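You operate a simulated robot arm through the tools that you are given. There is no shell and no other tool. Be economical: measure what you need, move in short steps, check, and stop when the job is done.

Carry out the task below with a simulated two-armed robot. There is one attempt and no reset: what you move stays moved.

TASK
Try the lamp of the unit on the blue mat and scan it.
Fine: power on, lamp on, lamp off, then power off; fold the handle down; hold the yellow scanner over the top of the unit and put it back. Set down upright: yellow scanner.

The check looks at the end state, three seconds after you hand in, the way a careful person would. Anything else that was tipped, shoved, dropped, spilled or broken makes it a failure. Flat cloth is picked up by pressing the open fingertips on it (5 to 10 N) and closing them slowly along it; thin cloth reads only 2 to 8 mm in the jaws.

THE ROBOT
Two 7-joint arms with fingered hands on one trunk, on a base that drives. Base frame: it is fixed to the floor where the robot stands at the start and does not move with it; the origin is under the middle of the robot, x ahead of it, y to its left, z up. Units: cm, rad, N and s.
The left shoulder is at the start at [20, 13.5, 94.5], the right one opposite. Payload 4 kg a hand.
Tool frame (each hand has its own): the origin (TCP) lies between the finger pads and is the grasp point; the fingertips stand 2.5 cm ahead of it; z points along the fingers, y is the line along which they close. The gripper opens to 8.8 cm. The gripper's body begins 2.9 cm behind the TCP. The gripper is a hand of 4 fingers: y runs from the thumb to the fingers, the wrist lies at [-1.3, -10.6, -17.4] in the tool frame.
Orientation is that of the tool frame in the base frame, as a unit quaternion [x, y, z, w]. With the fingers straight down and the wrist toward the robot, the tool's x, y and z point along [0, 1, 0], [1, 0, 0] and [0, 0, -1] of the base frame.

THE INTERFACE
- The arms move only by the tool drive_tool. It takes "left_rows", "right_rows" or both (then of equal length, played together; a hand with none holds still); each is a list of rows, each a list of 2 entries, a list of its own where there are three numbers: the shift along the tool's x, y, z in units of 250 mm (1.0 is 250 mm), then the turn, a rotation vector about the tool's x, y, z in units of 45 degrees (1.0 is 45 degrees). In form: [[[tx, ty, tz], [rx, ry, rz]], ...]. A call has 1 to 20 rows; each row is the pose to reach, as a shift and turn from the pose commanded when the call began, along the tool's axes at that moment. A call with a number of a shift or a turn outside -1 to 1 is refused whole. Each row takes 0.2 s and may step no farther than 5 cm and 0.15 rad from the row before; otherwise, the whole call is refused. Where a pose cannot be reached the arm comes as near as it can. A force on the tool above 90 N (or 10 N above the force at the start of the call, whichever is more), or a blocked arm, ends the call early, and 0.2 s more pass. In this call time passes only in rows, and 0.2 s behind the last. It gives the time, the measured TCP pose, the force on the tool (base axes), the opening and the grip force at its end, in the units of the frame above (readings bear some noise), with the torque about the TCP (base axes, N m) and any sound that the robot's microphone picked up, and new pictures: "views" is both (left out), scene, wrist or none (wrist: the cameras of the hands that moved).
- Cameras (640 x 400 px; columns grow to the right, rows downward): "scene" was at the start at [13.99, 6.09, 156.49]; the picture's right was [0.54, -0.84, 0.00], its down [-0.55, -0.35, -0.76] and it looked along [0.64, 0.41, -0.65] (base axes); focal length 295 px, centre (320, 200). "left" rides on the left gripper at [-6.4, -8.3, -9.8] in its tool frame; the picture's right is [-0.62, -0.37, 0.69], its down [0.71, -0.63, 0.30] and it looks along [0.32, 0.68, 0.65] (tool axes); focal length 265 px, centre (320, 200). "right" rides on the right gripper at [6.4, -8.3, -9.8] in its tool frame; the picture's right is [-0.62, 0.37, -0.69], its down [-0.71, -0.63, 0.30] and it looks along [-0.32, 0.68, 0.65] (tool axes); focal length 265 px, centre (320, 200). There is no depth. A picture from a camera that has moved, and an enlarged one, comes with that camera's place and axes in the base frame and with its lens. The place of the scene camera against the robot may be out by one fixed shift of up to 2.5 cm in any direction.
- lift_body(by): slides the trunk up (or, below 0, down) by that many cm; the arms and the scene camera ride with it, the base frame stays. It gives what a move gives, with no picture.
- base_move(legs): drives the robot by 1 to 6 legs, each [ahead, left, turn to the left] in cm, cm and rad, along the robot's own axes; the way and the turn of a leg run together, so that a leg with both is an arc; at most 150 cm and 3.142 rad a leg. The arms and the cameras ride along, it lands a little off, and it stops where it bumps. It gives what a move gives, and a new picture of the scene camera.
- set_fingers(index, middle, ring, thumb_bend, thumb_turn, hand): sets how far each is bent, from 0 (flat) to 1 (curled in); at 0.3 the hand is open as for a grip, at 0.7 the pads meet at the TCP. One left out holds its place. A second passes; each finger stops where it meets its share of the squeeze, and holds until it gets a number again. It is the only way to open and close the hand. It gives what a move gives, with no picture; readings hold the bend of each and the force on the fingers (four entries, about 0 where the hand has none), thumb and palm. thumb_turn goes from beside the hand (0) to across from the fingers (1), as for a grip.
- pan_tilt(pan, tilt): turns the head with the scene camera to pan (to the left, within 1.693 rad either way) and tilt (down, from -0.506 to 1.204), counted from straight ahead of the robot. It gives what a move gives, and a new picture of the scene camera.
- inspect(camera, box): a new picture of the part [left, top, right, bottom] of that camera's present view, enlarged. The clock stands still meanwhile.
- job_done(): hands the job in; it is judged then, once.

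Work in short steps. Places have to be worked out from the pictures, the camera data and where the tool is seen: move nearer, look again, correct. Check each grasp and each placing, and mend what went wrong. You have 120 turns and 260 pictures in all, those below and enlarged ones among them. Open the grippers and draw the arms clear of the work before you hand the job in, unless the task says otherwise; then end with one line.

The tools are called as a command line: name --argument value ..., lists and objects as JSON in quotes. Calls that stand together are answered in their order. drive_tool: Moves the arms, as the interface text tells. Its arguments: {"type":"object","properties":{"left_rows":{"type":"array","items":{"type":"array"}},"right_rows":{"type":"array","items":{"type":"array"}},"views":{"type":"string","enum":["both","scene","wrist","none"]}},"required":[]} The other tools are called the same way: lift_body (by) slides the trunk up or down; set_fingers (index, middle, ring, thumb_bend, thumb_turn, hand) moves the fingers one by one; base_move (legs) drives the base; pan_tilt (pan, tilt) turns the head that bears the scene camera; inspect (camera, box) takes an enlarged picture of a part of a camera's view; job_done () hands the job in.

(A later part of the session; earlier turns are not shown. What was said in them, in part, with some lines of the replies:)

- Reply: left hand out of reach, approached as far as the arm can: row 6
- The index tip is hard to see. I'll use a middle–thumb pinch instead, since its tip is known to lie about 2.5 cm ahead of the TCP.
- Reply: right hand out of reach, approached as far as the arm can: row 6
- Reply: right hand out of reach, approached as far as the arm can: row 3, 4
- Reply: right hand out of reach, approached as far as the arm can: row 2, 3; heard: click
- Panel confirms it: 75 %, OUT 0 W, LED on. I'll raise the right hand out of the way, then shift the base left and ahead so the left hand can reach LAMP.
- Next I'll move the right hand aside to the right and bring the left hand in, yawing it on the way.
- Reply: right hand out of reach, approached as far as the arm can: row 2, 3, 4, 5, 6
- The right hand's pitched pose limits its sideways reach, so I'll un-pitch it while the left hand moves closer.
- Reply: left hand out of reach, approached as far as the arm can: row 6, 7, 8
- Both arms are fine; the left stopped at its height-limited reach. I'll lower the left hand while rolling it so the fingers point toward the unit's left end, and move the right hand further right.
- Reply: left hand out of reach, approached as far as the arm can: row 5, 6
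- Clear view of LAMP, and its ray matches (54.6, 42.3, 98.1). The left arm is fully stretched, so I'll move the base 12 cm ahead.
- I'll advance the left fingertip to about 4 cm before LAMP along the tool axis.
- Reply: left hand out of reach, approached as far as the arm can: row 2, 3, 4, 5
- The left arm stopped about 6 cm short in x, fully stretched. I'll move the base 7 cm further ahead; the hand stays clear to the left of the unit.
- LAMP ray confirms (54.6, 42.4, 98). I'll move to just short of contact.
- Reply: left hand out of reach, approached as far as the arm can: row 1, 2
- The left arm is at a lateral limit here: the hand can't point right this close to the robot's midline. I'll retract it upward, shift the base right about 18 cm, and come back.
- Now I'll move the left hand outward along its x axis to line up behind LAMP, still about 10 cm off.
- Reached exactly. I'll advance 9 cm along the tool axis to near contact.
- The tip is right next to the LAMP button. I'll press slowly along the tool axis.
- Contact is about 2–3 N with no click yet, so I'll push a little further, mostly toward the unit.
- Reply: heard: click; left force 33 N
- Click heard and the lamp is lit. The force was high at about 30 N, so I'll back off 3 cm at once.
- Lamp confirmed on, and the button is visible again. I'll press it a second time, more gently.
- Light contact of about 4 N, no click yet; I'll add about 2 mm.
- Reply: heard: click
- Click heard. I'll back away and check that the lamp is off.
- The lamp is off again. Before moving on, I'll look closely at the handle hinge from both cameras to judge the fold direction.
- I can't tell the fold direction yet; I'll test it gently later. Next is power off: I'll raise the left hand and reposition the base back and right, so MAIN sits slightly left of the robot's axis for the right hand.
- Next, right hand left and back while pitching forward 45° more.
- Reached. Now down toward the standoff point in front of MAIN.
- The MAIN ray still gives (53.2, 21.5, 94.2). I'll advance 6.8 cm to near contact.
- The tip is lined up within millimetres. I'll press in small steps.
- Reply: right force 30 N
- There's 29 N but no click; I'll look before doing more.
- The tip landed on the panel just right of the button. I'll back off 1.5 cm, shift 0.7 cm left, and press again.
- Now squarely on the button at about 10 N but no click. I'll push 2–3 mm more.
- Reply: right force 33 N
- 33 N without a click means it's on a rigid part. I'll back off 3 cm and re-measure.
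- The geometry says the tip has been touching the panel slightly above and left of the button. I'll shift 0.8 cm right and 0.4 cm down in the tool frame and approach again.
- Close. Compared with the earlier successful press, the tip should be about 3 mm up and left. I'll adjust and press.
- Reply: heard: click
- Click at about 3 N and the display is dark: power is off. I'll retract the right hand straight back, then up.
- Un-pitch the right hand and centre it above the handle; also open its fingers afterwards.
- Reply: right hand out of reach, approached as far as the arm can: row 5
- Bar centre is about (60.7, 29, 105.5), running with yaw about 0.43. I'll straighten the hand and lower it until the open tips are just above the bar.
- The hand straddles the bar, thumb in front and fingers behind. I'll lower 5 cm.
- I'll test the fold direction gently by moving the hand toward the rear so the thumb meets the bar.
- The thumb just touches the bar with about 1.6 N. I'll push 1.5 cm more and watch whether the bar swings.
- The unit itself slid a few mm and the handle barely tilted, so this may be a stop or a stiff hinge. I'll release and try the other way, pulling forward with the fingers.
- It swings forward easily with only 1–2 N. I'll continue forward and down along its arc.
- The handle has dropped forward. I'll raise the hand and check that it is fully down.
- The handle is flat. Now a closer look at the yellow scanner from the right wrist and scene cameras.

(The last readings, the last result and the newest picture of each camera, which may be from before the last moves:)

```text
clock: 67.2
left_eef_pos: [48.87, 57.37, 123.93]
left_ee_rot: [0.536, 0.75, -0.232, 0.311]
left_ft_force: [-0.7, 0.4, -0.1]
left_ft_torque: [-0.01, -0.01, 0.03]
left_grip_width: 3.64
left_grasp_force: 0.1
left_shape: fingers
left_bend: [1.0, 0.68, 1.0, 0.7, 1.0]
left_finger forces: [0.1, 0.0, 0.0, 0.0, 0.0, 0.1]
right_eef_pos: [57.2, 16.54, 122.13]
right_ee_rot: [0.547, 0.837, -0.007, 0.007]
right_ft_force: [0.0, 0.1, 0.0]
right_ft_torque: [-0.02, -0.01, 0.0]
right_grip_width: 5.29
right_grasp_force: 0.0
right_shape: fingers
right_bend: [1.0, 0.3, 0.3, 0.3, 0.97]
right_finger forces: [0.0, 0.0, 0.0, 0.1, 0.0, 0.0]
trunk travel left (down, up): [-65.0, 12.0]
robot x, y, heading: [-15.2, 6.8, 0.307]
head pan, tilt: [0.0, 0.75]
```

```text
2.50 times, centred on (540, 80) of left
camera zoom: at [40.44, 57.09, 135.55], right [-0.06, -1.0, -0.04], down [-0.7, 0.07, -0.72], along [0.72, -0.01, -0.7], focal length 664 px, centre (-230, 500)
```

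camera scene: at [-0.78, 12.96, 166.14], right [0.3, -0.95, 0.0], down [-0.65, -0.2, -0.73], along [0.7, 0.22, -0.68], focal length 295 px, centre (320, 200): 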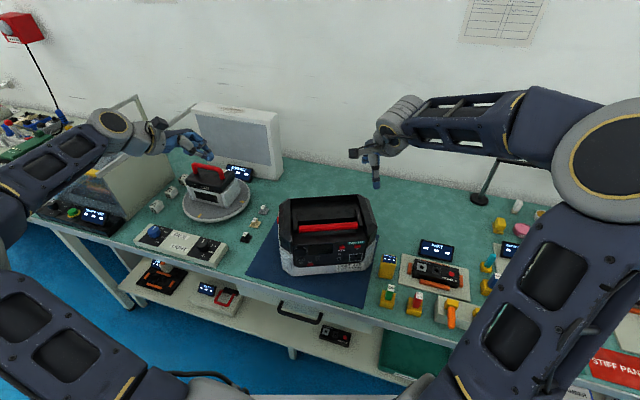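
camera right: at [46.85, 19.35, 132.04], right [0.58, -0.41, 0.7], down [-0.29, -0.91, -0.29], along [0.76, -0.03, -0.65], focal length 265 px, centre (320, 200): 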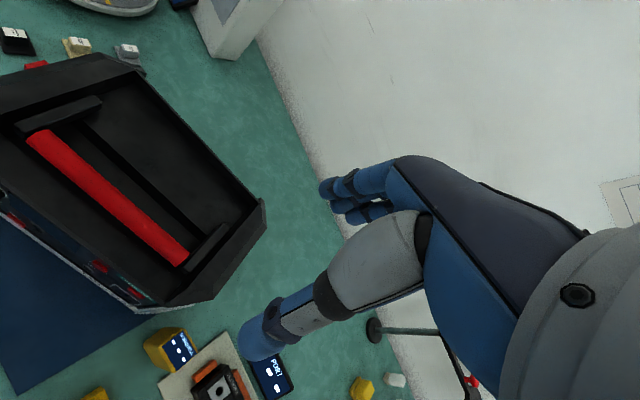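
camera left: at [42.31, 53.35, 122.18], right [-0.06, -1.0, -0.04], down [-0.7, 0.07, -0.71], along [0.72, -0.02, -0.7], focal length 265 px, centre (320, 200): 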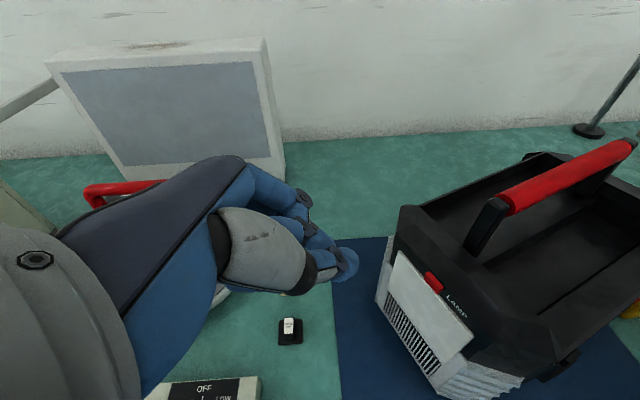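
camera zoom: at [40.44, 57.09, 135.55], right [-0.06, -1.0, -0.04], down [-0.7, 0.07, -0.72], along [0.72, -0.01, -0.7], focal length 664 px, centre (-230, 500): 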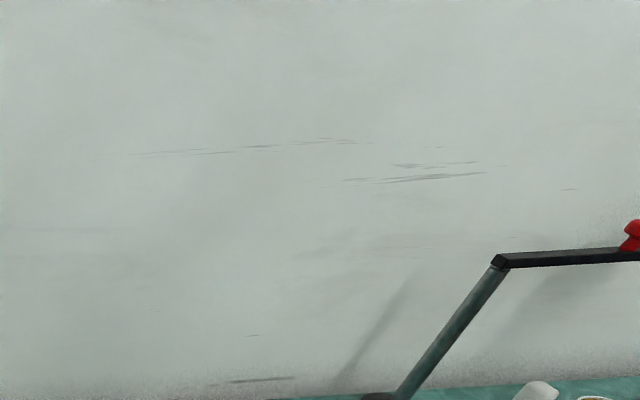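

The index is on the unit's side (left), so I'll keep it curled and grip with middle, ring and thumb. I'll yaw the hand to about 0 and come above the scanner.

drive_tool --right_rows '[[[-0.1, -0.05, 0.05], [0, 0, 0.13]], [[-0.2, -0.1, 0.15], [0, 0, 0.26]], [[-0.28, -0.14, 0.3], [0, 0, 0.39]], [[-0.326, -0.162, 0.45], [0, 0, 0.53]], [[-0.326, -0.162, 0.6], [0, 0, 0.53]]]' --views "wrist"

inspect --camera "scene" --box '[330, 140, 490, 300]'

```text
clock: 68.4
left_eef_pos: [48.89, 57.32, 123.97]
left_ee_rot: [0.537, 0.749, -0.23, 0.311]
left_ft_force: [-0.2, -0.3, 0.1]
left_ft_torque: [0.02, 0.05, 0.0]
left_grip_width: 3.63
left_grasp_force: 0.1
left_shape: fingers
left_bend: [1.0, 0.68, 1.0, 0.7, 1.0]
left_finger forces: [0.0, 0.0, 0.1, 0.0, 0.0, 0.0]
right_eef_pos: [56.81, 7.33, 107.32]
right_ee_rot: [0.707, 0.707, -0.005, 0.007]
right_ft_force: [0.6, 0.0, -0.1]
right_ft_torque: [0.02, 0.02, 0.0]
right_grip_width: 5.31
right_grasp_force: 0.1
right_shape: fingers
right_bend: [1.0, 0.3, 0.3, 0.3, 0.97]
right_finger forces: [0.0, 0.0, 0.1, 0.0, 0.0, 0.1]
trunk travel left (down, up): [-65.0, 12.0]
robot x, y, heading: [-15.14, 7.36, 0.307]
head pan, tilt: [0.0, 0.75]
camera right: at [48.38, 13.85, 117.1], right [0.37, -0.61, 0.7], down [-0.63, -0.72, -0.29], along [0.69, -0.34, -0.65], focal length 265 px, centre (320, 200)
```

right: 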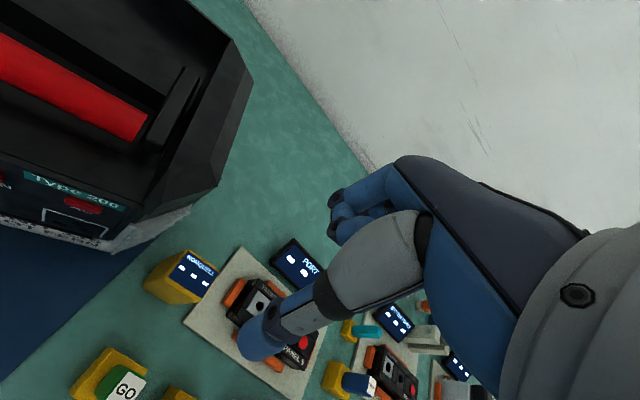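

```text
2.50 times, centred on (410, 220) of scene
camera zoom: at [-0.81, 12.95, 166.14], right [0.3, -0.95, 0.0], down [-0.65, -0.2, -0.73], along [0.7, 0.22, -0.68], focal length 738 px, centre (95, 150)
```

zoom: 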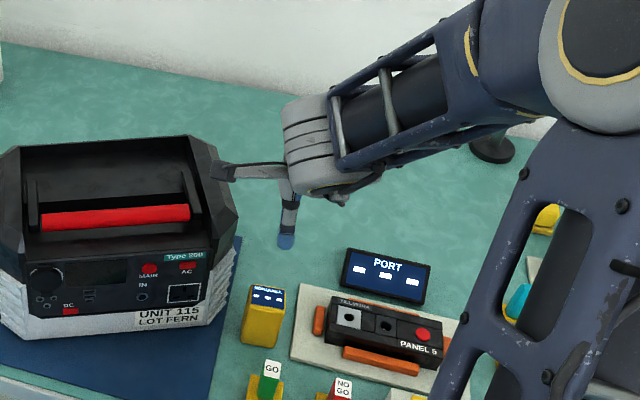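

Display centre refined to (57.1, 7.4, 90), yaw about 0, so the hand is well aligned. I'll descend to just above it.

drive_tool --right_rows '[[[0, 0.01, 0.17], [0, 0, 0]], [[0, 0.012, 0.33], [0, 0, 0]], [[0, 0.012, 0.46], [0, 0, 0]]]' --views "wrist"

inspect --camera "scene" --box '[330, 160, 490, 320]'

inspect --camera "left" --box '[480, 120, 640, 320]'

```text
clock: 69.2
left_eef_pos: [49.01, 57.26, 124.01]
left_ee_rot: [0.536, 0.75, -0.231, 0.312]
left_ft_force: [0.9, 1.2, 0.4]
left_ft_torque: [-0.02, -0.01, 0.03]
left_grip_width: 3.63
left_grasp_force: 0.0
left_shape: fingers
left_bend: [1.0, 0.68, 1.0, 0.7, 1.0]
left_finger forces: [0.0, 0.0, 0.1, 0.0, 0.1, 0.1]
right_eef_pos: [57.16, 7.13, 95.83]
right_ee_rot: [0.707, 0.707, -0.003, 0.008]
right_ft_force: [-0.2, -0.1, -0.4]
right_ft_torque: [0.0, -0.03, -0.03]
right_grip_width: 5.31
right_grasp_force: 0.1
right_shape: fingers
right_bend: [1.0, 0.3, 0.3, 0.3, 0.97]
right_finger forces: [0.0, 0.0, 0.0, 0.0, 0.1, 0.1]
trunk travel left (down, up): [-65.0, 12.0]
robot x, y, heading: [-15.21, 7.42, 0.301]
head pan, tilt: [0.0, 0.75]
camera right: at [48.74, 13.8, 105.5], right [0.36, -0.61, 0.7], down [-0.63, -0.72, -0.3], along [0.69, -0.34, -0.65], focal length 265 px, centre (320, 200)
```

right: 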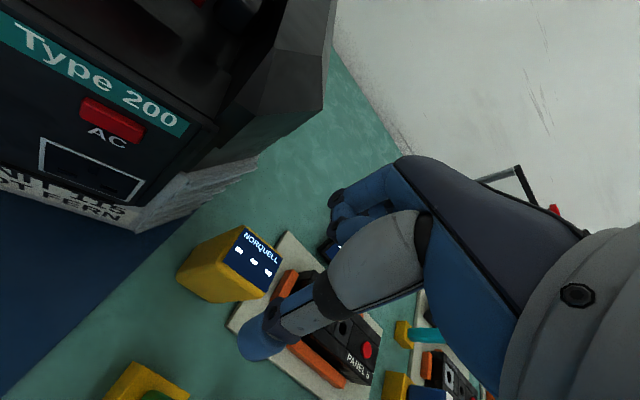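

```text
2.50 times, centred on (410, 240) of scene
camera zoom: at [-0.81, 12.96, 166.14], right [0.3, -0.95, 0.0], down [-0.65, -0.2, -0.73], along [0.7, 0.22, -0.68], focal length 738 px, centre (95, 100)
```

zoom: 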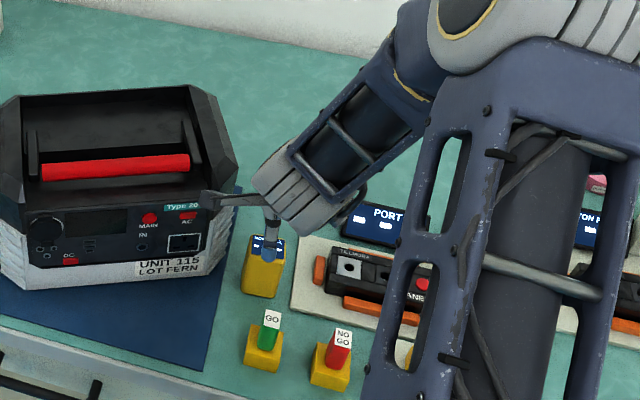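

```text
2.00 times, centred on (560, 220) of left
camera zoom: at [40.42, 57.08, 135.56], right [-0.06, -1.0, -0.04], down [-0.7, 0.07, -0.72], along [0.72, -0.01, -0.7], focal length 531 px, centre (-160, 160)
```

zoom: 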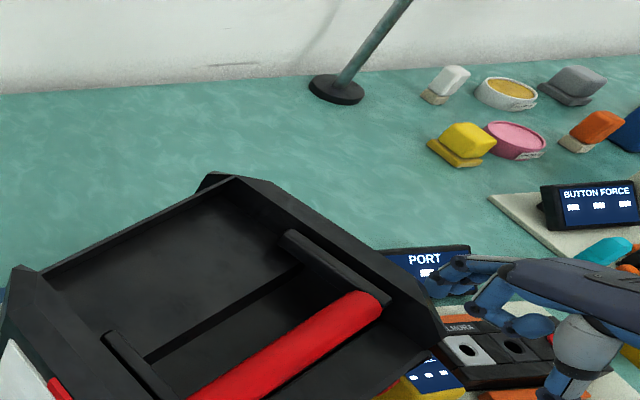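

All four rays meet at (57.25, 7.2, 89), so the TCP is centred over the scanner. I'll descend to grip height, z≈87.5, watching the force.

drive_tool --right_rows '[[[0, 0, 0.12], [0, 0, 0]], [[0, 0, 0.24], [0, 0, 0]], [[0, 0, 0.335], [0, 0, 0]]]' --views "wrist"

inspect --camera "right" --box '[180, 180, 420, 380]'

```text
clock: 70.0
left_eef_pos: [48.72, 57.34, 124.06]
left_ee_rot: [0.536, 0.75, -0.231, 0.311]
left_ft_force: [0.8, 0.5, -0.4]
left_ft_torque: [0.0, -0.02, -0.01]
left_grip_width: 3.63
left_grasp_force: 0.0
left_shape: fingers
left_bend: [1.0, 0.68, 1.0, 0.7, 1.0]
left_finger forces: [0.0, 0.0, 0.0, 0.1, 0.1, 0.0]
right_eef_pos: [57.34, 7.13, 87.78]
right_ee_rot: [0.708, 0.706, 0.0, 0.011]
right_ft_force: [-1.7, 0.5, 23.4]
right_ft_torque: [0.17, -0.42, -0.01]
right_grip_width: 5.38
right_grasp_force: 12.2
right_shape: fingers
right_bend: [1.0, 0.3, 0.3, 0.3, 0.97]
right_finger forces: [23.6, 0.1, 0.0, 0.0, 0.0, 0.0]
trunk travel left (down, up): [-65.0, 12.0]
robot x, y, heading: [-14.77, 7.07, 0.299]
head pan, tilt: [0.0, 0.75]
camera right: at [48.94, 13.65, 97.38], right [0.36, -0.61, 0.71], down [-0.63, -0.72, -0.3], along [0.69, -0.34, -0.64], focal length 265 px, centre (320, 200)
```

right: 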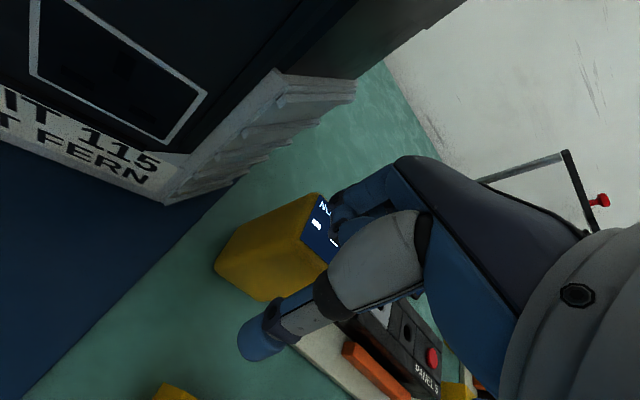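

```text
2.00 times, centred on (300, 280) of right
camera zoom: at [48.94, 13.65, 97.38], right [0.36, -0.61, 0.71], down [-0.63, -0.72, -0.3], along [0.69, -0.34, -0.64], focal length 531 px, centre (360, 40)
```

zoom: 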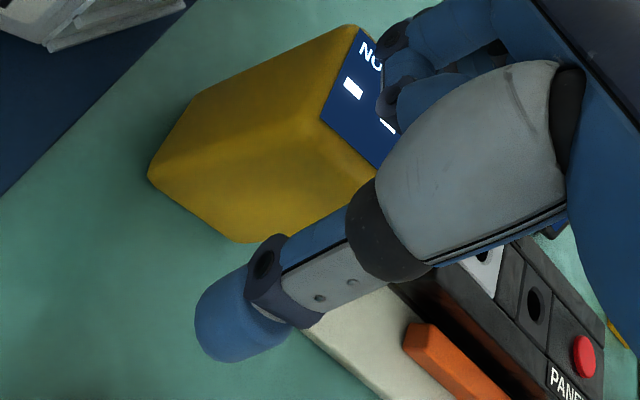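

The curled index is pressing on the scanner's top at 23 N. I'll rise 4 cm and uncurl it; the picture shows enough gap to the unit for it.

drive_tool --right_rows '[[[0, 0, -0.08], [0, 0, 0]], [[0, 0, -0.2], [0, 0, 0]]]' --views "none"

set_fingers --hand "right" --index 0.25 --middle 0.25 --ring 0.25

inspect --camera "right" --box '[0, 0, 640, 400]'

```text
clock: 70.6
left_eef_pos: [48.96, 57.39, 124.0]
left_ee_rot: [0.536, 0.75, -0.231, 0.311]
left_ft_force: [0.4, -0.4, 0.0]
left_ft_torque: [0.0, -0.01, 0.0]
left_grip_width: 3.63
left_grasp_force: 0.1
left_shape: fingers
left_bend: [1.0, 0.68, 1.0, 0.7, 1.0]
left_finger forces: [0.1, 0.1, 0.0, 0.1, 0.0, 0.1]
right_eef_pos: [57.23, 7.02, 92.42]
right_ee_rot: [0.708, 0.706, -0.004, 0.006]
right_ft_force: [-0.9, -0.2, 0.1]
right_ft_torque: [-0.01, 0.0, 0.03]
right_grip_width: 5.29
right_grasp_force: 0.1
right_shape: fingers
right_bend: [1.0, 0.3, 0.3, 0.3, 0.97]
right_finger forces: [0.0, 0.0, 0.1, 0.0, 0.0, 0.1]
trunk travel left (down, up): [-65.0, 12.0]
robot x, y, heading: [-15.1, 7.41, 0.301]
head pan, tilt: [0.0, 0.75]
```

```text
clock: 71.6
left_eef_pos: [48.92, 57.44, 124.02]
left_ee_rot: [0.537, 0.75, -0.231, 0.311]
left_ft_force: [-0.2, 0.1, -1.0]
left_ft_torque: [0.0, 0.0, -0.01]
left_grip_width: 3.64
left_grasp_force: 0.1
left_shape: fingers
left_bend: [1.0, 0.68, 1.0, 0.7, 1.0]
left_finger forces: [0.1, 0.0, 0.1, 0.1, 0.0, 0.0]
right_eef_pos: [57.11, 7.11, 92.6]
right_ee_rot: [0.708, 0.706, -0.005, 0.007]
right_ft_force: [-1.2, 0.0, 0.6]
right_ft_torque: [0.04, 0.01, -0.01]
right_grip_width: 9.12
right_grasp_force: 0.0
right_shape: fingers
right_bend: [0.25, 0.25, 0.25, 0.3, 0.97]
right_finger forces: [0.0, 0.0, 0.0, 0.0, 0.0, 0.0]
trunk travel left (down, up): [-65.0, 12.0]
robot x, y, heading: [-15.52, 7.24, 0.303]
head pan, tilt: [0.0, 0.75]
```

```text
1.00 times, centred on (320, 200) of right (not enlarged: the box is as wide or as high as the picture)
camera zoom: at [48.73, 13.63, 102.22], right [0.36, -0.61, 0.7], down [-0.63, -0.72, -0.29], along [0.69, -0.34, -0.65], focal length 265 px, centre (320, 200)
```

zoom: 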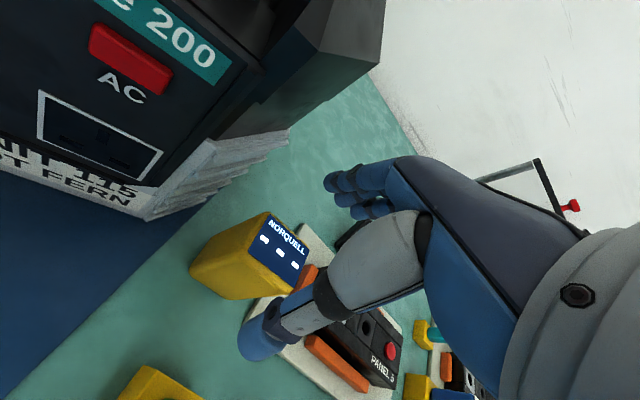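

The scanner is still upright in place. I'll descend again with the fingers open.

drive_tool --right_rows '[[[0, 0, 0.1], [0, 0, 0]], [[0, 0, 0.17], [0, 0, 0]], [[0, 0, 0.2], [0, 0, 0]]]' --views "wrist"

```text
clock: 72.4
left_eef_pos: [48.93, 57.48, 123.96]
left_ee_rot: [0.537, 0.749, -0.232, 0.311]
left_ft_force: [0.4, 0.9, 0.7]
left_ft_torque: [-0.02, 0.01, 0.01]
left_grip_width: 3.62
left_grasp_force: 0.1
left_shape: fingers
left_bend: [1.0, 0.68, 1.0, 0.7, 1.0]
left_finger forces: [0.0, 0.1, 0.0, 0.0, 0.0, 0.0]
right_eef_pos: [57.15, 6.99, 87.42]
right_ee_rot: [0.707, 0.707, -0.005, 0.007]
right_ft_force: [-0.5, 0.7, -0.1]
right_ft_torque: [0.0, 0.05, 0.01]
right_grip_width: 9.11
right_grasp_force: 0.0
right_shape: fingers
right_bend: [0.25, 0.25, 0.25, 0.3, 0.97]
right_finger forces: [0.0, 0.1, 0.0, 0.1, 0.0, 0.1]
trunk travel left (down, up): [-65.0, 12.0]
robot x, y, heading: [-15.5, 7.5, 0.301]
head pan, tilt: [0.0, 0.75]
camera right: at [48.79, 13.54, 97.18], right [0.36, -0.61, 0.7], down [-0.63, -0.72, -0.3], along [0.69, -0.34, -0.64], focal length 265 px, centre (320, 200)
```

right: 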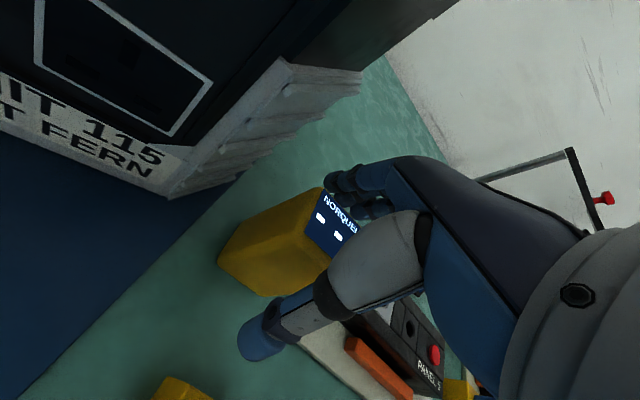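

No contact, fingers behind and thumb in front. Closing gradually.

set_fingers --hand "right" --index 0.45 --middle 0.45 --ring 0.45 --thumb_bend 0.45

inspect --camera "right" --box '[180, 140, 420, 380]'

```text
clock: 73.4
left_eef_pos: [48.87, 57.26, 123.96]
left_ee_rot: [0.536, 0.75, -0.233, 0.311]
left_ft_force: [0.3, -0.4, 0.0]
left_ft_torque: [0.04, -0.02, -0.01]
left_grip_width: 3.63
left_grasp_force: 0.0
left_shape: fingers
left_bend: [1.0, 0.68, 1.0, 0.7, 1.0]
left_finger forces: [0.0, 0.0, 0.0, 0.1, 0.0, 0.1]
right_eef_pos: [57.15, 7.06, 87.54]
right_ee_rot: [0.708, 0.706, -0.006, 0.006]
right_ft_force: [0.0, -0.1, 0.0]
right_ft_torque: [-0.02, 0.04, -0.02]
right_grip_width: 5.33
right_grasp_force: 0.0
right_shape: fingers
right_bend: [0.45, 0.45, 0.45, 0.45, 0.99]
right_finger forces: [0.0, 0.1, 0.0, 0.0, 0.1, 0.0]
trunk travel left (down, up): [-65.0, 12.0]
robot x, y, heading: [-15.31, 7.09, 0.305]
head pan, tilt: [0.0, 0.75]
```

```text
1.67 times, centred on (300, 260) of right
camera zoom: at [48.77, 13.56, 97.18], right [0.36, -0.61, 0.7], down [-0.63, -0.72, -0.29], along [0.69, -0.34, -0.65], focal length 442 px, centre (353, 100)
```

zoom: 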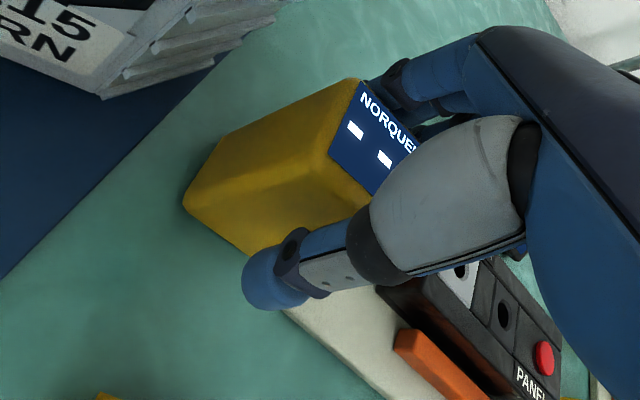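

set_fingers --hand "right" --index 0.6 --middle 0.6 --ring 0.6 --thumb_bend 0.6

inspect --camera "right" --box '[180, 140, 420, 380]'

```text
clock: 74.4
left_eef_pos: [48.82, 57.32, 123.96]
left_ee_rot: [0.536, 0.75, -0.232, 0.31]
left_ft_force: [0.2, 0.6, 0.6]
left_ft_torque: [0.04, -0.03, 0.01]
left_grip_width: 3.64
left_grasp_force: 0.0
left_shape: fingers
left_bend: [1.0, 0.68, 1.0, 0.7, 1.0]
left_finger forces: [0.0, 0.0, 0.0, 0.0, 0.0, 0.0]
right_eef_pos: [57.22, 7.03, 87.46]
right_ee_rot: [0.708, 0.706, -0.006, 0.008]
right_ft_force: [-0.3, 0.0, 0.2]
right_ft_torque: [0.0, -0.04, 0.02]
right_grip_width: 3.42
right_grasp_force: 7.9
right_shape: fingers
right_bend: [0.55, 0.55, 0.58, 0.53, 1.0]
right_finger forces: [2.9, 3.7, 1.5, 0.0, 6.9, 0.0]
trunk travel left (down, up): [-65.0, 12.0]
robot x, y, heading: [-15.05, 7.15, 0.305]
head pan, tilt: [0.0, 0.75]
```

```text
1.67 times, centred on (300, 260) of right
camera zoom: at [48.78, 13.55, 97.17], right [0.36, -0.61, 0.7], down [-0.63, -0.72, -0.29], along [0.69, -0.34, -0.65], focal length 442 px, centre (353, 100)
```

zoom: 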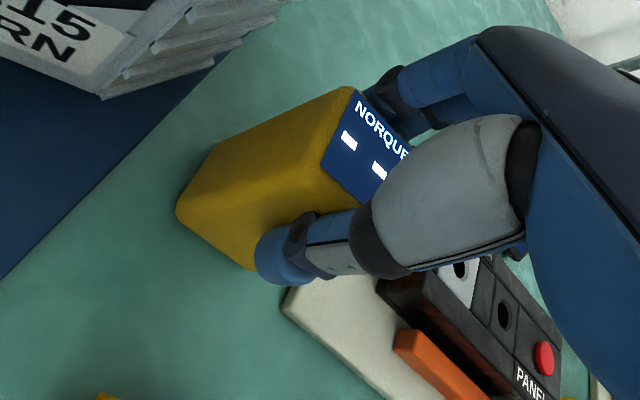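

Gripped at about 8 N. I'll squeeze slightly more, then lift 2 cm to check the hold.

set_fingers --hand "right" --index 0.65 --middle 0.65 --ring 0.65 --thumb_bend 0.65

drive_tool --right_rows '[[[0, 0, -0.04], [0, 0, 0]], [[0, 0, -0.1], [0, 0, 0]]]' --views "both"

```text
clock: 75.4
left_eef_pos: [48.79, 57.27, 123.94]
left_ee_rot: [0.536, 0.75, -0.231, 0.311]
left_ft_force: [0.3, 1.2, -0.3]
left_ft_torque: [0.03, 0.01, -0.02]
left_grip_width: 3.64
left_grasp_force: 0.0
left_shape: fingers
left_bend: [1.0, 0.68, 1.0, 0.7, 1.0]
left_finger forces: [0.0, 0.0, 0.1, 0.0, 0.0, 0.1]
right_eef_pos: [57.17, 6.94, 87.53]
right_ee_rot: [0.708, 0.706, -0.005, 0.008]
right_ft_force: [1.2, -0.3, 0.1]
right_ft_torque: [0.02, -0.1, 0.04]
right_grip_width: 3.32
right_grasp_force: 12.3
right_shape: fingers
right_bend: [0.56, 0.57, 0.62, 0.54, 1.0]
right_finger forces: [5.2, 6.1, 2.2, 0.0, 11.8, 0.0]
trunk travel left (down, up): [-65.0, 12.0]
robot x, y, heading: [-15.57, 7.03, 0.305]
head pan, tilt: [0.0, 0.75]
```

```text
clock: 76.0
left_eef_pos: [48.93, 57.36, 123.93]
left_ee_rot: [0.537, 0.75, -0.231, 0.311]
left_ft_force: [0.6, 0.2, -0.2]
left_ft_torque: [-0.02, 0.02, -0.02]
left_grip_width: 3.63
left_grasp_force: 0.0
left_shape: fingers
left_bend: [1.0, 0.68, 1.0, 0.7, 1.0]
left_finger forces: [0.0, 0.0, 0.0, 0.1, 0.1, 0.1]
right_eef_pos: [57.15, 7.06, 89.99]
right_ee_rot: [0.708, 0.706, -0.004, 0.006]
right_ft_force: [0.2, 0.5, -1.8]
right_ft_torque: [-0.01, -0.05, -0.02]
right_grip_width: 3.32
right_grasp_force: 12.2
right_shape: fingers
right_bend: [0.56, 0.58, 0.62, 0.54, 1.0]
right_finger forces: [5.0, 5.8, 2.2, 0.1, 11.7, 0.0]
trunk travel left (down, up): [-65.0, 12.0]
robot x, y, heading: [-15.39, 7.39, 0.303]
head pan, tilt: [0.0, 0.75]
camera scene: at [-0.77, 12.96, 166.13], right [0.3, -0.95, 0.0], down [-0.65, -0.2, -0.73], along [0.7, 0.22, -0.68], focal length 295 px, centre (320, 200)
camera right: at [48.76, 13.59, 99.69], right [0.37, -0.61, 0.7], down [-0.63, -0.72, -0.29], along [0.69, -0.34, -0.65], focal length 265 px, centre (320, 200)
```

scene: 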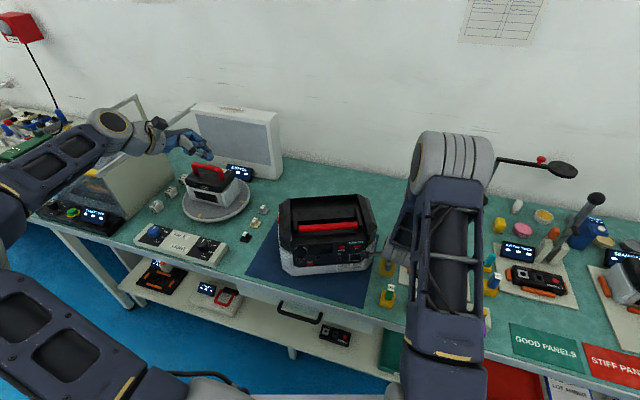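
right: 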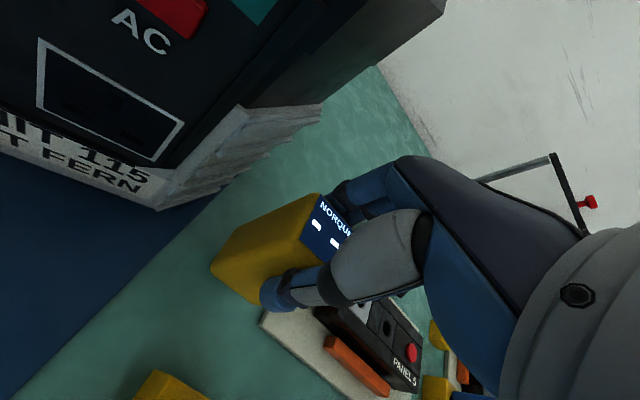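

Held: weight is about 2 N and the grip is steady. I'll lift straight up 24 cm.

drive_tool --right_rows '[[[0, 0, -0.14], [0, 0, 0]], [[0, 0, -0.28], [0, 0, 0]], [[0, 0, -0.42], [0, 0, 0]], [[0, 0, -0.56], [0, 0, 0]], [[0, 0, -0.7], [0, 0, 0]], [[0, 0, -0.84], [0, 0, 0]], [[0, 0, -0.96], [0, 0, 0]]]' --views "none"

drive_tool --right_rows '[[[0.14, 0.01, 0], [0, 0, 0]], [[0.28, 0.03, 0], [0, 0, 0]], [[0.42, 0.06, 0], [0, 0, 0]], [[0.56, 0.09, 0], [0, 0, 0]], [[0.7, 0.12, 0.01], [0, 0, 0]], [[0.84, 0.15, 0.03], [0, 0, 0]]]' --views "both"

```text
clock: 77.6
left_eef_pos: [48.95, 57.41, 123.96]
left_ee_rot: [0.536, 0.75, -0.232, 0.31]
left_ft_force: [-0.1, -0.2, -0.4]
left_ft_torque: [0.01, 0.0, -0.02]
left_grip_width: 3.68
left_grasp_force: 0.0
left_shape: fingers
left_bend: [1.0, 0.68, 1.0, 0.7, 1.0]
left_finger forces: [0.0, 0.1, 0.0, 0.0, 0.0, 0.0]
right_eef_pos: [57.21, 7.45, 113.96]
right_ee_rot: [0.707, 0.707, -0.004, 0.007]
right_ft_force: [0.9, 0.5, -1.8]
right_ft_torque: [0.01, -0.02, -0.02]
right_grip_width: 3.28
right_grasp_force: 12.2
right_shape: fingers
right_bend: [0.56, 0.58, 0.62, 0.54, 1.0]
right_finger forces: [4.8, 5.6, 2.3, 0.0, 11.5, 0.1]
trunk travel left (down, up): [-65.0, 12.0]
robot x, y, heading: [-15.58, 6.89, 0.301]
head pan, tilt: [0.0, 0.75]
```

```text
clock: 79.0
left_eef_pos: [48.92, 57.29, 124.07]
left_ee_rot: [0.537, 0.75, -0.232, 0.31]
left_ft_force: [-0.8, 0.1, 0.6]
left_ft_torque: [0.03, 0.02, 0.05]
left_grip_width: 3.62
left_grasp_force: 0.0
left_shape: fingers
left_bend: [1.0, 0.68, 1.0, 0.7, 1.0]
left_finger forces: [0.0, 0.0, 0.0, 0.1, 0.0, 0.0]
right_eef_pos: [60.83, 28.39, 112.94]
right_ee_rot: [0.708, 0.706, -0.006, 0.008]
right_ft_force: [0.0, 0.4, -1.4]
right_ft_torque: [-0.01, 0.01, 0.01]
right_grip_width: 3.29
right_grasp_force: 11.7
right_shape: fingers
right_bend: [0.56, 0.58, 0.63, 0.54, 1.0]
right_finger forces: [4.9, 5.5, 2.4, 0.0, 11.3, 0.1]
trunk travel left (down, up): [-65.0, 12.0]
robot x, y, heading: [-15.08, 7.29, 0.303]
head pan, tilt: [0.0, 0.75]
camera scene: at [-0.79, 12.93, 166.13], right [0.3, -0.95, 0.0], down [-0.65, -0.2, -0.73], along [0.7, 0.22, -0.68], focal length 295 px, centre (320, 200)
camera right: at [52.42, 34.99, 122.56], right [0.36, -0.61, 0.7], down [-0.63, -0.72, -0.29], along [0.69, -0.34, -0.65], focal length 265 px, centre (320, 200)
```

scene: 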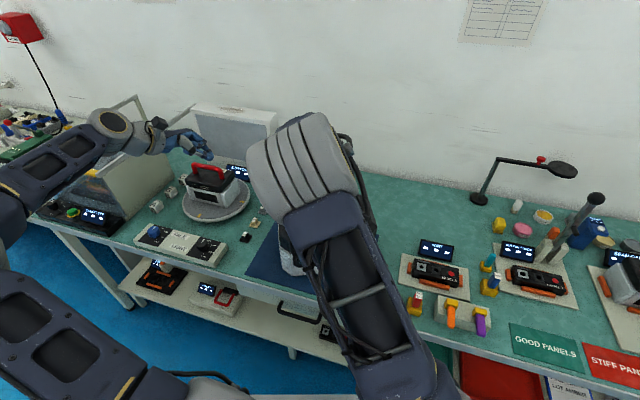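
right: 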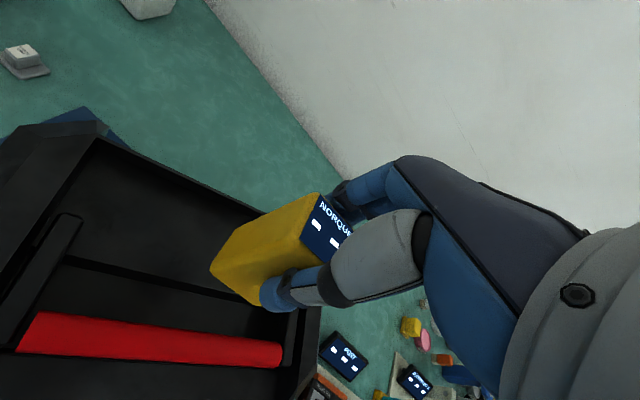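

The scanner is over the tray. I'll hold it there a couple of seconds, listen for a beep, and look at its display.

drive_tool --right_rows '[[[0, 0, 0.02], [0, 0, 0]], [[0, 0, 0.04], [0, 0, 0]], [[0, 0, 0.06], [0, 0, 0]], [[0, 0, 0.08], [0, 0, 0]], [[0, 0, 0.08], [0, 0, 0]], [[0, 0, 0.08], [0, 0, 0]], [[0, 0, 0.08], [0, 0, 0]], [[0, 0, 0.08], [0, 0, 0]], [[0, 0, 0.08], [0, 0, 0]], [[0, 0, 0.08], [0, 0, 0]]]' --views "none"

inspect --camera "right" --box '[200, 170, 380, 330]'

inspect --camera "left" --box '[400, 100, 640, 340]'

```text
clock: 81.2
left_eef_pos: [48.88, 57.36, 124.07]
left_ee_rot: [0.536, 0.75, -0.231, 0.311]
left_ft_force: [0.2, 0.2, -0.1]
left_ft_torque: [0.01, 0.0, -0.01]
left_grip_width: 3.64
left_grasp_force: 0.0
left_shape: fingers
left_bend: [1.0, 0.68, 1.0, 0.7, 1.0]
left_finger forces: [0.0, 0.1, 0.0, 0.1, 0.1, 0.1]
right_eef_pos: [60.92, 28.49, 110.9]
right_ee_rot: [0.708, 0.707, -0.005, 0.007]
right_ft_force: [-0.3, -0.1, -1.7]
right_ft_torque: [-0.03, -0.01, 0.02]
right_grip_width: 3.31
right_grasp_force: 11.9
right_shape: fingers
right_bend: [0.56, 0.58, 0.63, 0.54, 1.0]
right_finger forces: [4.9, 5.5, 2.4, 0.0, 11.3, 0.0]
trunk travel left (down, up): [-65.0, 12.0]
robot x, y, heading: [-15.22, 6.84, 0.308]
head pan, tilt: [0.0, 0.75]
```

```text
2.50 times, centred on (290, 250) of right
camera zoom: at [52.45, 34.94, 120.6], right [0.36, -0.61, 0.7], down [-0.63, -0.72, -0.29], along [0.69, -0.34, -0.65], focal length 664 px, centre (395, 75)
```

zoom: 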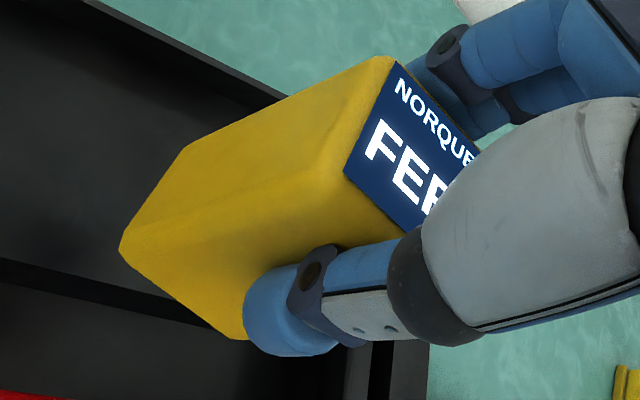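

```text
1.67 times, centred on (520, 220) of left
camera zoom: at [40.45, 57.09, 135.55], right [-0.06, -1.0, -0.04], down [-0.7, 0.07, -0.72], along [0.72, -0.01, -0.7], focal length 442 px, centre (-13, 167)
```

zoom: 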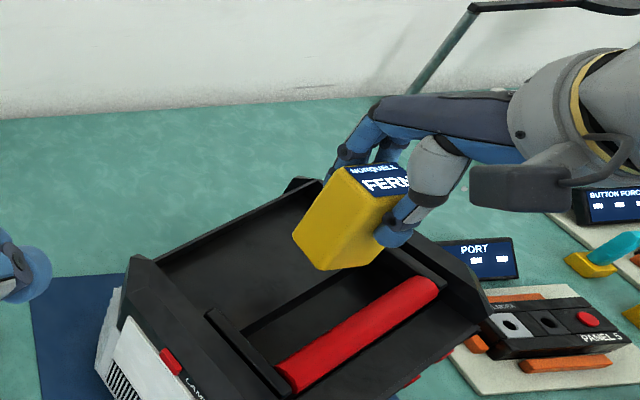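

The scan registered: the display reads "FERN", the unit's lot. Now back over the original spot.

drive_tool --right_rows '[[[0, 0, -0.1], [0, 0, 0]], [[-0.14, -0.03, -0.12], [0, 0, 0]], [[-0.28, -0.06, -0.12], [0, 0, 0]], [[-0.42, -0.09, -0.12], [0, 0, 0]], [[-0.56, -0.12, -0.12], [0, 0, 0]], [[-0.7, -0.14, -0.12], [0, 0, 0]], [[-0.858, -0.15, -0.12], [0, 0, 0]]]' --views "none"

drive_tool --right_rows '[[[0, 0, 0.15], [0, 0, 0]], [[0, 0, 0.3], [0, 0, 0]], [[0, 0, 0.45], [0, 0, 0]], [[0, 0, 0.6], [0, 0, 0]], [[0, 0, 0.75], [0, 0, 0]], [[0, 0, 0.88], [0, 0, 0]]]' --views "wrist"

```text
clock: 82.8
left_eef_pos: [49.01, 57.37, 123.96]
left_ee_rot: [0.536, 0.75, -0.232, 0.311]
left_ft_force: [0.4, 0.0, 0.5]
left_ft_torque: [-0.02, -0.03, -0.02]
left_grip_width: 3.64
left_grasp_force: 0.1
left_shape: fingers
left_bend: [1.0, 0.68, 1.0, 0.7, 1.0]
left_finger forces: [0.1, 0.1, 0.1, 0.0, 0.0, 0.1]
right_eef_pos: [56.98, 7.1, 114.15]
right_ee_rot: [0.707, 0.707, -0.006, 0.008]
right_ft_force: [0.2, 0.6, -3.1]
right_ft_torque: [-0.02, -0.01, -0.01]
right_grip_width: 3.28
right_grasp_force: 12.3
right_shape: fingers
right_bend: [0.57, 0.58, 0.63, 0.54, 1.0]
right_finger forces: [4.8, 5.5, 2.3, 0.1, 11.1, 0.0]
trunk travel left (down, up): [-65.0, 12.0]
robot x, y, heading: [-15.32, 7.04, 0.307]
head pan, tilt: [0.0, 0.75]
```

```text
clock: 84.2
left_eef_pos: [48.91, 57.41, 124.11]
left_ee_rot: [0.537, 0.75, -0.23, 0.311]
left_ft_force: [0.6, -0.2, 0.6]
left_ft_torque: [0.02, -0.03, 0.02]
left_grip_width: 3.63
left_grasp_force: 0.0
left_shape: fingers
left_bend: [1.0, 0.68, 1.0, 0.7, 1.0]
left_finger forces: [0.0, 0.2, 0.1, 0.0, 0.0, 0.0]
right_eef_pos: [57.1, 6.58, 92.2]
right_ee_rot: [0.708, 0.706, -0.004, 0.008]
right_ft_force: [-0.8, -1.2, -0.7]
right_ft_torque: [0.0, -0.02, -0.04]
right_grip_width: 3.3
right_grasp_force: 11.7
right_shape: fingers
right_bend: [0.57, 0.58, 0.63, 0.54, 1.0]
right_finger forces: [4.8, 5.5, 2.4, 0.1, 11.0, 0.0]
trunk travel left (down, up): [-65.0, 12.0]
robot x, y, heading: [-15.12, 7.24, 0.304]
head pan, tilt: [0.0, 0.75]
camera right: at [48.71, 13.22, 101.94], right [0.36, -0.61, 0.7], down [-0.63, -0.72, -0.3], along [0.69, -0.34, -0.65], focal length 265 px, centre (320, 200)
```

right: 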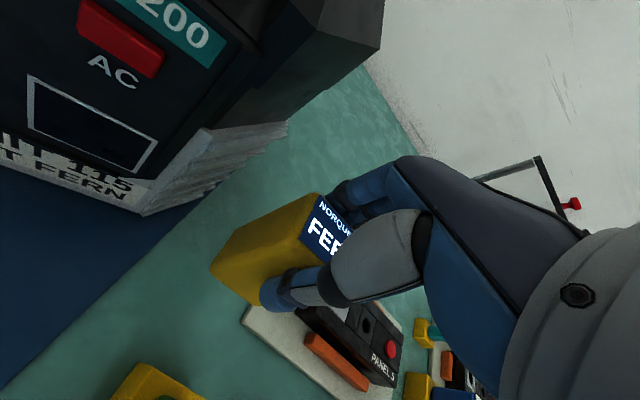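

A 5 mm correction to the left, then a slow descent until contact.

drive_tool --right_rows '[[[0.02, 0, 0.06], [0, 0, 0]], [[0.02, 0, 0.12], [0, 0, 0]], [[0.02, 0, 0.16], [0, 0, 0]], [[0.02, 0, 0.178], [0, 0, 0]]]' --views "none"

```text
clock: 85.2
left_eef_pos: [49.01, 57.4, 123.9]
left_ee_rot: [0.537, 0.749, -0.231, 0.311]
left_ft_force: [-0.3, 0.1, 0.5]
left_ft_torque: [0.0, 0.03, 0.0]
left_grip_width: 3.63
left_grasp_force: 0.0
left_shape: fingers
left_bend: [1.0, 0.68, 1.0, 0.7, 1.0]
left_finger forces: [0.0, 0.1, 0.0, 0.1, 0.0, 0.0]
right_eef_pos: [57.28, 7.18, 87.78]
right_ee_rot: [0.707, 0.707, -0.005, 0.009]
right_ft_force: [1.1, 0.3, -1.6]
right_ft_torque: [-0.01, 0.02, -0.01]
right_grip_width: 3.26
right_grasp_force: 11.2
right_shape: fingers
right_bend: [0.57, 0.58, 0.63, 0.54, 1.0]
right_finger forces: [4.8, 5.4, 2.3, 0.0, 10.8, 0.0]
trunk travel left (down, up): [-65.0, 12.0]
robot x, y, heading: [-15.66, 7.22, 0.3]
head pan, tilt: [0.0, 0.75]
```

Still hanging about 3 mm up. I'll lower in 1 mm steps.

drive_tool --right_rows '[[[0, 0, 0.006], [0, 0, 0]], [[0, 0, 0.012], [0, 0, 0]]]' --views "wrist"

```text
clock: 85.8
left_eef_pos: [48.96, 57.22, 123.89]
left_ee_rot: [0.537, 0.75, -0.231, 0.31]
left_ft_force: [0.1, -0.1, -0.9]
left_ft_torque: [-0.02, -0.01, -0.05]
left_grip_width: 3.68
left_grasp_force: 0.2
left_shape: fingers
left_bend: [1.0, 0.68, 1.0, 0.7, 1.0]
left_finger forces: [0.0, 0.0, 0.0, 0.0, 0.1, 0.0]
right_eef_pos: [57.23, 7.15, 87.51]
right_ee_rot: [0.707, 0.707, -0.003, 0.006]
right_ft_force: [-0.9, 0.1, 1.9]
right_ft_torque: [0.04, 0.01, -0.01]
right_grip_width: 3.26
right_grasp_force: 12.2
right_shape: fingers
right_bend: [0.57, 0.58, 0.63, 0.54, 1.0]
right_finger forces: [4.7, 5.4, 2.5, 0.1, 11.7, 0.0]
trunk travel left (down, up): [-65.0, 12.0]
robot x, y, heading: [-15.08, 7.03, 0.302]
head pan, tilt: [0.0, 0.75]
camera right: at [48.78, 13.62, 97.21], right [0.36, -0.61, 0.7], down [-0.63, -0.72, -0.3], along [0.69, -0.34, -0.64], focal length 265 px, centre (320, 200)
```

right: 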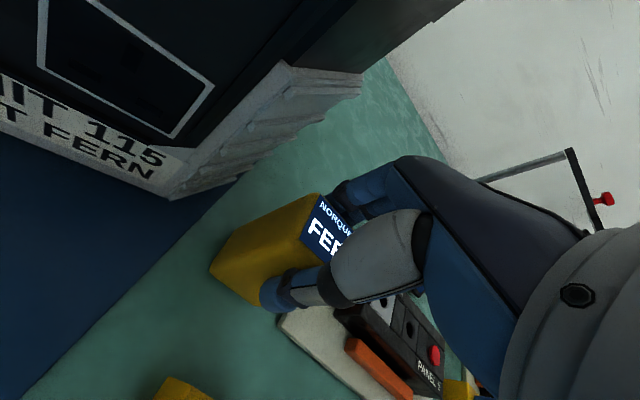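

It has touched down: the force turned to +1.9 N. I'll open in two stages, fingers and thumb together.

set_fingers --hand "right" --index 0.48 --middle 0.48 --ring 0.5 --thumb_bend 0.47

set_fingers --hand "right" --index 0.25 --middle 0.25 --ring 0.25 --thumb_bend 0.3

inspect --camera "right" --box '[160, 140, 420, 380]'

```text
clock: 86.8
left_eef_pos: [48.9, 57.44, 123.81]
left_ee_rot: [0.536, 0.75, -0.231, 0.311]
left_ft_force: [0.6, -0.8, 1.1]
left_ft_torque: [-0.01, 0.0, 0.03]
left_grip_width: 3.63
left_grasp_force: 0.1
left_shape: fingers
left_bend: [1.0, 0.68, 1.0, 0.7, 1.0]
left_finger forces: [0.0, 0.0, 0.1, 0.0, 0.1, 0.0]
right_eef_pos: [57.22, 7.12, 87.52]
right_ee_rot: [0.708, 0.707, -0.005, 0.007]
right_ft_force: [-0.1, 0.1, -0.2]
right_ft_torque: [0.01, -0.01, -0.02]
right_grip_width: 4.64
right_grasp_force: 0.1
right_shape: fingers
right_bend: [0.48, 0.48, 0.5, 0.47, 1.0]
right_finger forces: [0.1, 0.0, 0.0, 0.1, 0.0, 0.0]
trunk travel left (down, up): [-65.0, 12.0]
robot x, y, heading: [-15.34, 7.44, 0.303]
head pan, tilt: [0.0, 0.75]
```

```text
clock: 87.8
left_eef_pos: [48.99, 57.3, 123.94]
left_ee_rot: [0.537, 0.749, -0.232, 0.311]
left_ft_force: [-0.3, 0.6, -0.1]
left_ft_torque: [-0.03, 0.0, 0.0]
left_grip_width: 3.64
left_grasp_force: 0.1
left_shape: fingers
left_bend: [1.0, 0.68, 1.0, 0.7, 1.0]
left_finger forces: [0.0, 0.1, 0.0, 0.0, 0.0, 0.1]
right_eef_pos: [57.15, 7.07, 87.45]
right_ee_rot: [0.708, 0.706, -0.005, 0.007]
right_ft_force: [-0.5, 0.7, -0.8]
right_ft_torque: [0.0, 0.01, -0.06]
right_grip_width: 9.05
right_grasp_force: 0.1
right_shape: fingers
right_bend: [0.25, 0.25, 0.25, 0.3, 0.98]
right_finger forces: [0.0, 0.1, 0.0, 0.1, 0.0, 0.0]
trunk travel left (down, up): [-65.0, 12.0]
robot x, y, heading: [-15.33, 7.25, 0.305]
head pan, tilt: [0.0, 0.75]
```

```text
1.67 times, centred on (290, 260) of right
camera zoom: at [48.77, 13.61, 97.18], right [0.36, -0.61, 0.7], down [-0.63, -0.72, -0.29], along [0.69, -0.34, -0.65], focal length 442 px, centre (370, 100)
```

zoom: 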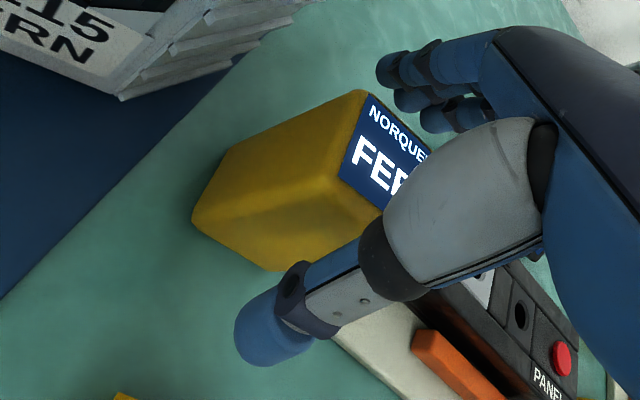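

The scanner stands upright and free. I'll raise the right hand straight up, then back the base away with both arms high.

drive_tool --right_rows '[[[0, 0, -0.1], [0, 0, 0]], [[0, 0, -0.25], [0, 0, 0]], [[0, 0, -0.42], [0, 0, 0]], [[0, 0, -0.6], [0, 0, 0]], [[0, 0, -0.78], [0, 0, 0]], [[0, 0, -0.96], [0, 0, 0]]]' --views "none"

set_fingers --hand "left" --index 0.3 --middle 0.3 --ring 0.3 --thumb_bend 0.3

drive_tool --left_rows '[[[-0.12, 0, -0.12], [0, 0, 0]], [[-0.24, 0, -0.24], [0, 0, 0]]]' --right_rows '[[[0, 0, -0.1], [0, 0, 0]], [[0, 0, -0.2], [0, 0, 0]]]' --views "none"

base_move --legs '[[-28, 0, 0]]'

```text
clock: 89.2
left_eef_pos: [48.91, 57.4, 123.87]
left_ee_rot: [0.536, 0.749, -0.231, 0.312]
left_ft_force: [0.0, 0.2, -0.5]
left_ft_torque: [0.01, -0.02, 0.02]
left_grip_width: 3.63
left_grasp_force: 0.0
left_shape: fingers
left_bend: [1.0, 0.68, 1.0, 0.7, 1.0]
left_finger forces: [0.0, 0.0, 0.1, 0.0, 0.0, 0.0]
right_eef_pos: [57.22, 7.55, 111.51]
right_ee_rot: [0.707, 0.707, -0.004, 0.007]
right_ft_force: [0.8, 0.6, -0.2]
right_ft_torque: [0.01, 0.0, 0.0]
right_grip_width: 9.07
right_grasp_force: 0.1
right_shape: fingers
right_bend: [0.25, 0.25, 0.25, 0.3, 0.98]
right_finger forces: [0.0, 0.1, 0.0, 0.0, 0.0, 0.0]
trunk travel left (down, up): [-65.0, 12.0]
robot x, y, heading: [-14.95, 7.25, 0.303]
head pan, tilt: [0.0, 0.75]
```

```text
clock: 90.2
left_eef_pos: [48.78, 57.39, 123.99]
left_ee_rot: [0.536, 0.75, -0.231, 0.311]
left_ft_force: [0.5, 0.1, 0.7]
left_ft_torque: [0.05, -0.02, 0.02]
left_grip_width: 8.45
left_grasp_force: 0.0
left_shape: fingers
left_bend: [0.3, 0.3, 0.3, 0.3, 0.98]
left_finger forces: [0.0, 0.0, 0.1, 0.0, 0.1, 0.1]
right_eef_pos: [57.24, 7.44, 111.43]
right_ee_rot: [0.708, 0.706, -0.004, 0.008]
right_ft_force: [0.3, 0.2, -0.1]
right_ft_torque: [-0.01, 0.0, 0.0]
right_grip_width: 9.09
right_grasp_force: 0.0
right_shape: fingers
right_bend: [0.25, 0.25, 0.25, 0.3, 0.98]
right_finger forces: [0.0, 0.0, 0.1, 0.0, 0.1, 0.0]
trunk travel left (down, up): [-65.0, 12.0]
robot x, y, heading: [-15.43, 6.98, 0.307]
head pan, tilt: [0.0, 0.75]
```

```text
clock: 90.8
left_eef_pos: [48.97, 57.41, 132.44]
left_ee_rot: [0.536, 0.75, -0.231, 0.311]
left_ft_force: [-0.1, -0.1, 0.2]
left_ft_torque: [-0.02, -0.01, -0.02]
left_grip_width: 8.43
left_grasp_force: 0.1
left_shape: fingers
left_bend: [0.3, 0.3, 0.3, 0.3, 0.98]
left_finger forces: [0.0, 0.0, 0.0, 0.2, 0.0, 0.1]
right_eef_pos: [57.36, 7.69, 116.32]
right_ee_rot: [0.707, 0.707, -0.005, 0.008]
right_ft_force: [-0.7, -0.1, -0.3]
right_ft_torque: [-0.05, -0.02, -0.05]
right_grip_width: 9.08
right_grasp_force: 0.0
right_shape: fingers
right_bend: [0.25, 0.25, 0.25, 0.3, 0.98]
right_finger forces: [0.1, 0.1, 0.0, 0.0, 0.0, 0.0]
trunk travel left (down, up): [-65.0, 12.0]
robot x, y, heading: [-15.1, 7.37, 0.306]
head pan, tilt: [0.0, 0.75]
```

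```text
clock: 92.7
left_eef_pos: [22.31, 49.0, 132.5]
left_ee_rot: [0.537, 0.749, -0.232, 0.311]
left_ft_force: [0.5, 0.0, -0.4]
left_ft_torque: [-0.04, -0.01, -0.01]
left_grip_width: 8.4
left_grasp_force: 0.2
left_shape: fingers
left_bend: [0.3, 0.3, 0.3, 0.3, 0.98]
left_finger forces: [0.0, 0.0, 0.0, 0.0, 0.0, 0.1]
right_eef_pos: [30.53, -1.0, 116.52]
right_ee_rot: [0.708, 0.707, -0.005, 0.008]
right_ft_force: [0.4, 0.1, -0.5]
right_ft_torque: [0.02, -0.02, 0.02]
right_grip_width: 9.07
right_grasp_force: 0.0
right_shape: fingers
right_bend: [0.25, 0.25, 0.25, 0.3, 0.98]
right_finger forces: [0.1, 0.0, 0.1, 0.0, 0.0, 0.0]
trunk travel left (down, up): [-65.0, 12.0]
robot x, y, heading: [-42.06, -1.22, 0.306]
head pan, tilt: [0.0, 0.75]
camera scene: at [-27.49, 4.61, 166.13], right [0.3, -0.95, 0.0], down [-0.65, -0.2, -0.73], along [0.7, 0.22, -0.68], focal length 295 px, centre (320, 200)
```

scene: 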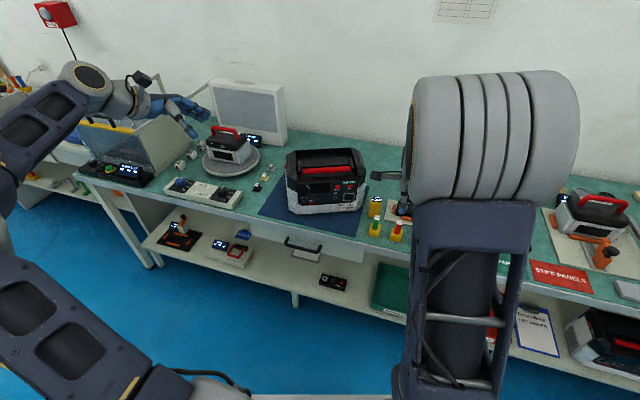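

A final enlarged check of the unit and scanner.

inspect --camera "scene" --box '[250, 130, 410, 260]'

inspect --camera "left" --box '[320, 100, 640, 380]'

```text
3.08 times, centred on (330, 195) of scene
camera zoom: at [-27.49, 4.61, 166.13], right [0.3, -0.95, 0.0], down [-0.65, -0.2, -0.73], along [0.7, 0.22, -0.68], focal length 908 px, centre (289, 215)
```

zoom: 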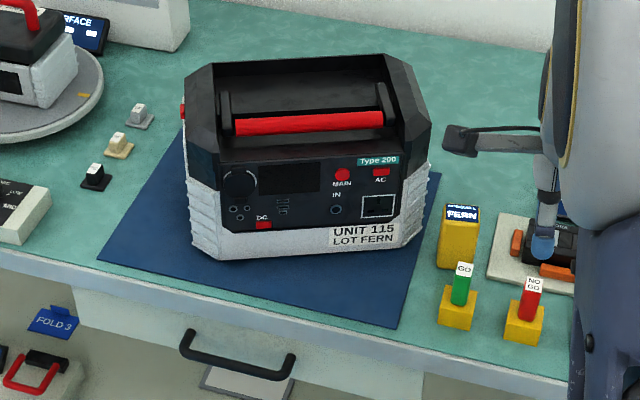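

```text
1.43 times, centred on (480, 240) of left
camera zoom: at [13.95, 48.76, 144.05], right [-0.06, -1.0, -0.04], down [-0.7, 0.07, -0.72], along [0.72, -0.02, -0.7], focal length 379 px, centre (91, 143)
```

zoom: 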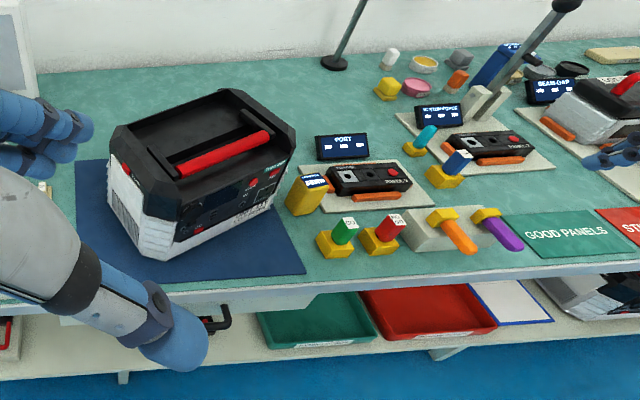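

The power is off, the lamp is off, the handle is folded flat, and the scanner stands upright at its place reading FERN. Nothing else has been disturbed and the arms are clear, so I'm handing in.

job_done

```text
The job is handed in.
```

I powered the unit on, switched its lamp on and off, powered it off and folded the handle down. I then scanned it (the scanner's display reads "FERN", the unit's lot) and set the yellow scanner back upright in its place; the job is handed in. Some presses were harder than intended (up to about 36 N), and a push on the handle may have briefly shifted the unit a few mm, though nothing looked out of place at the end.
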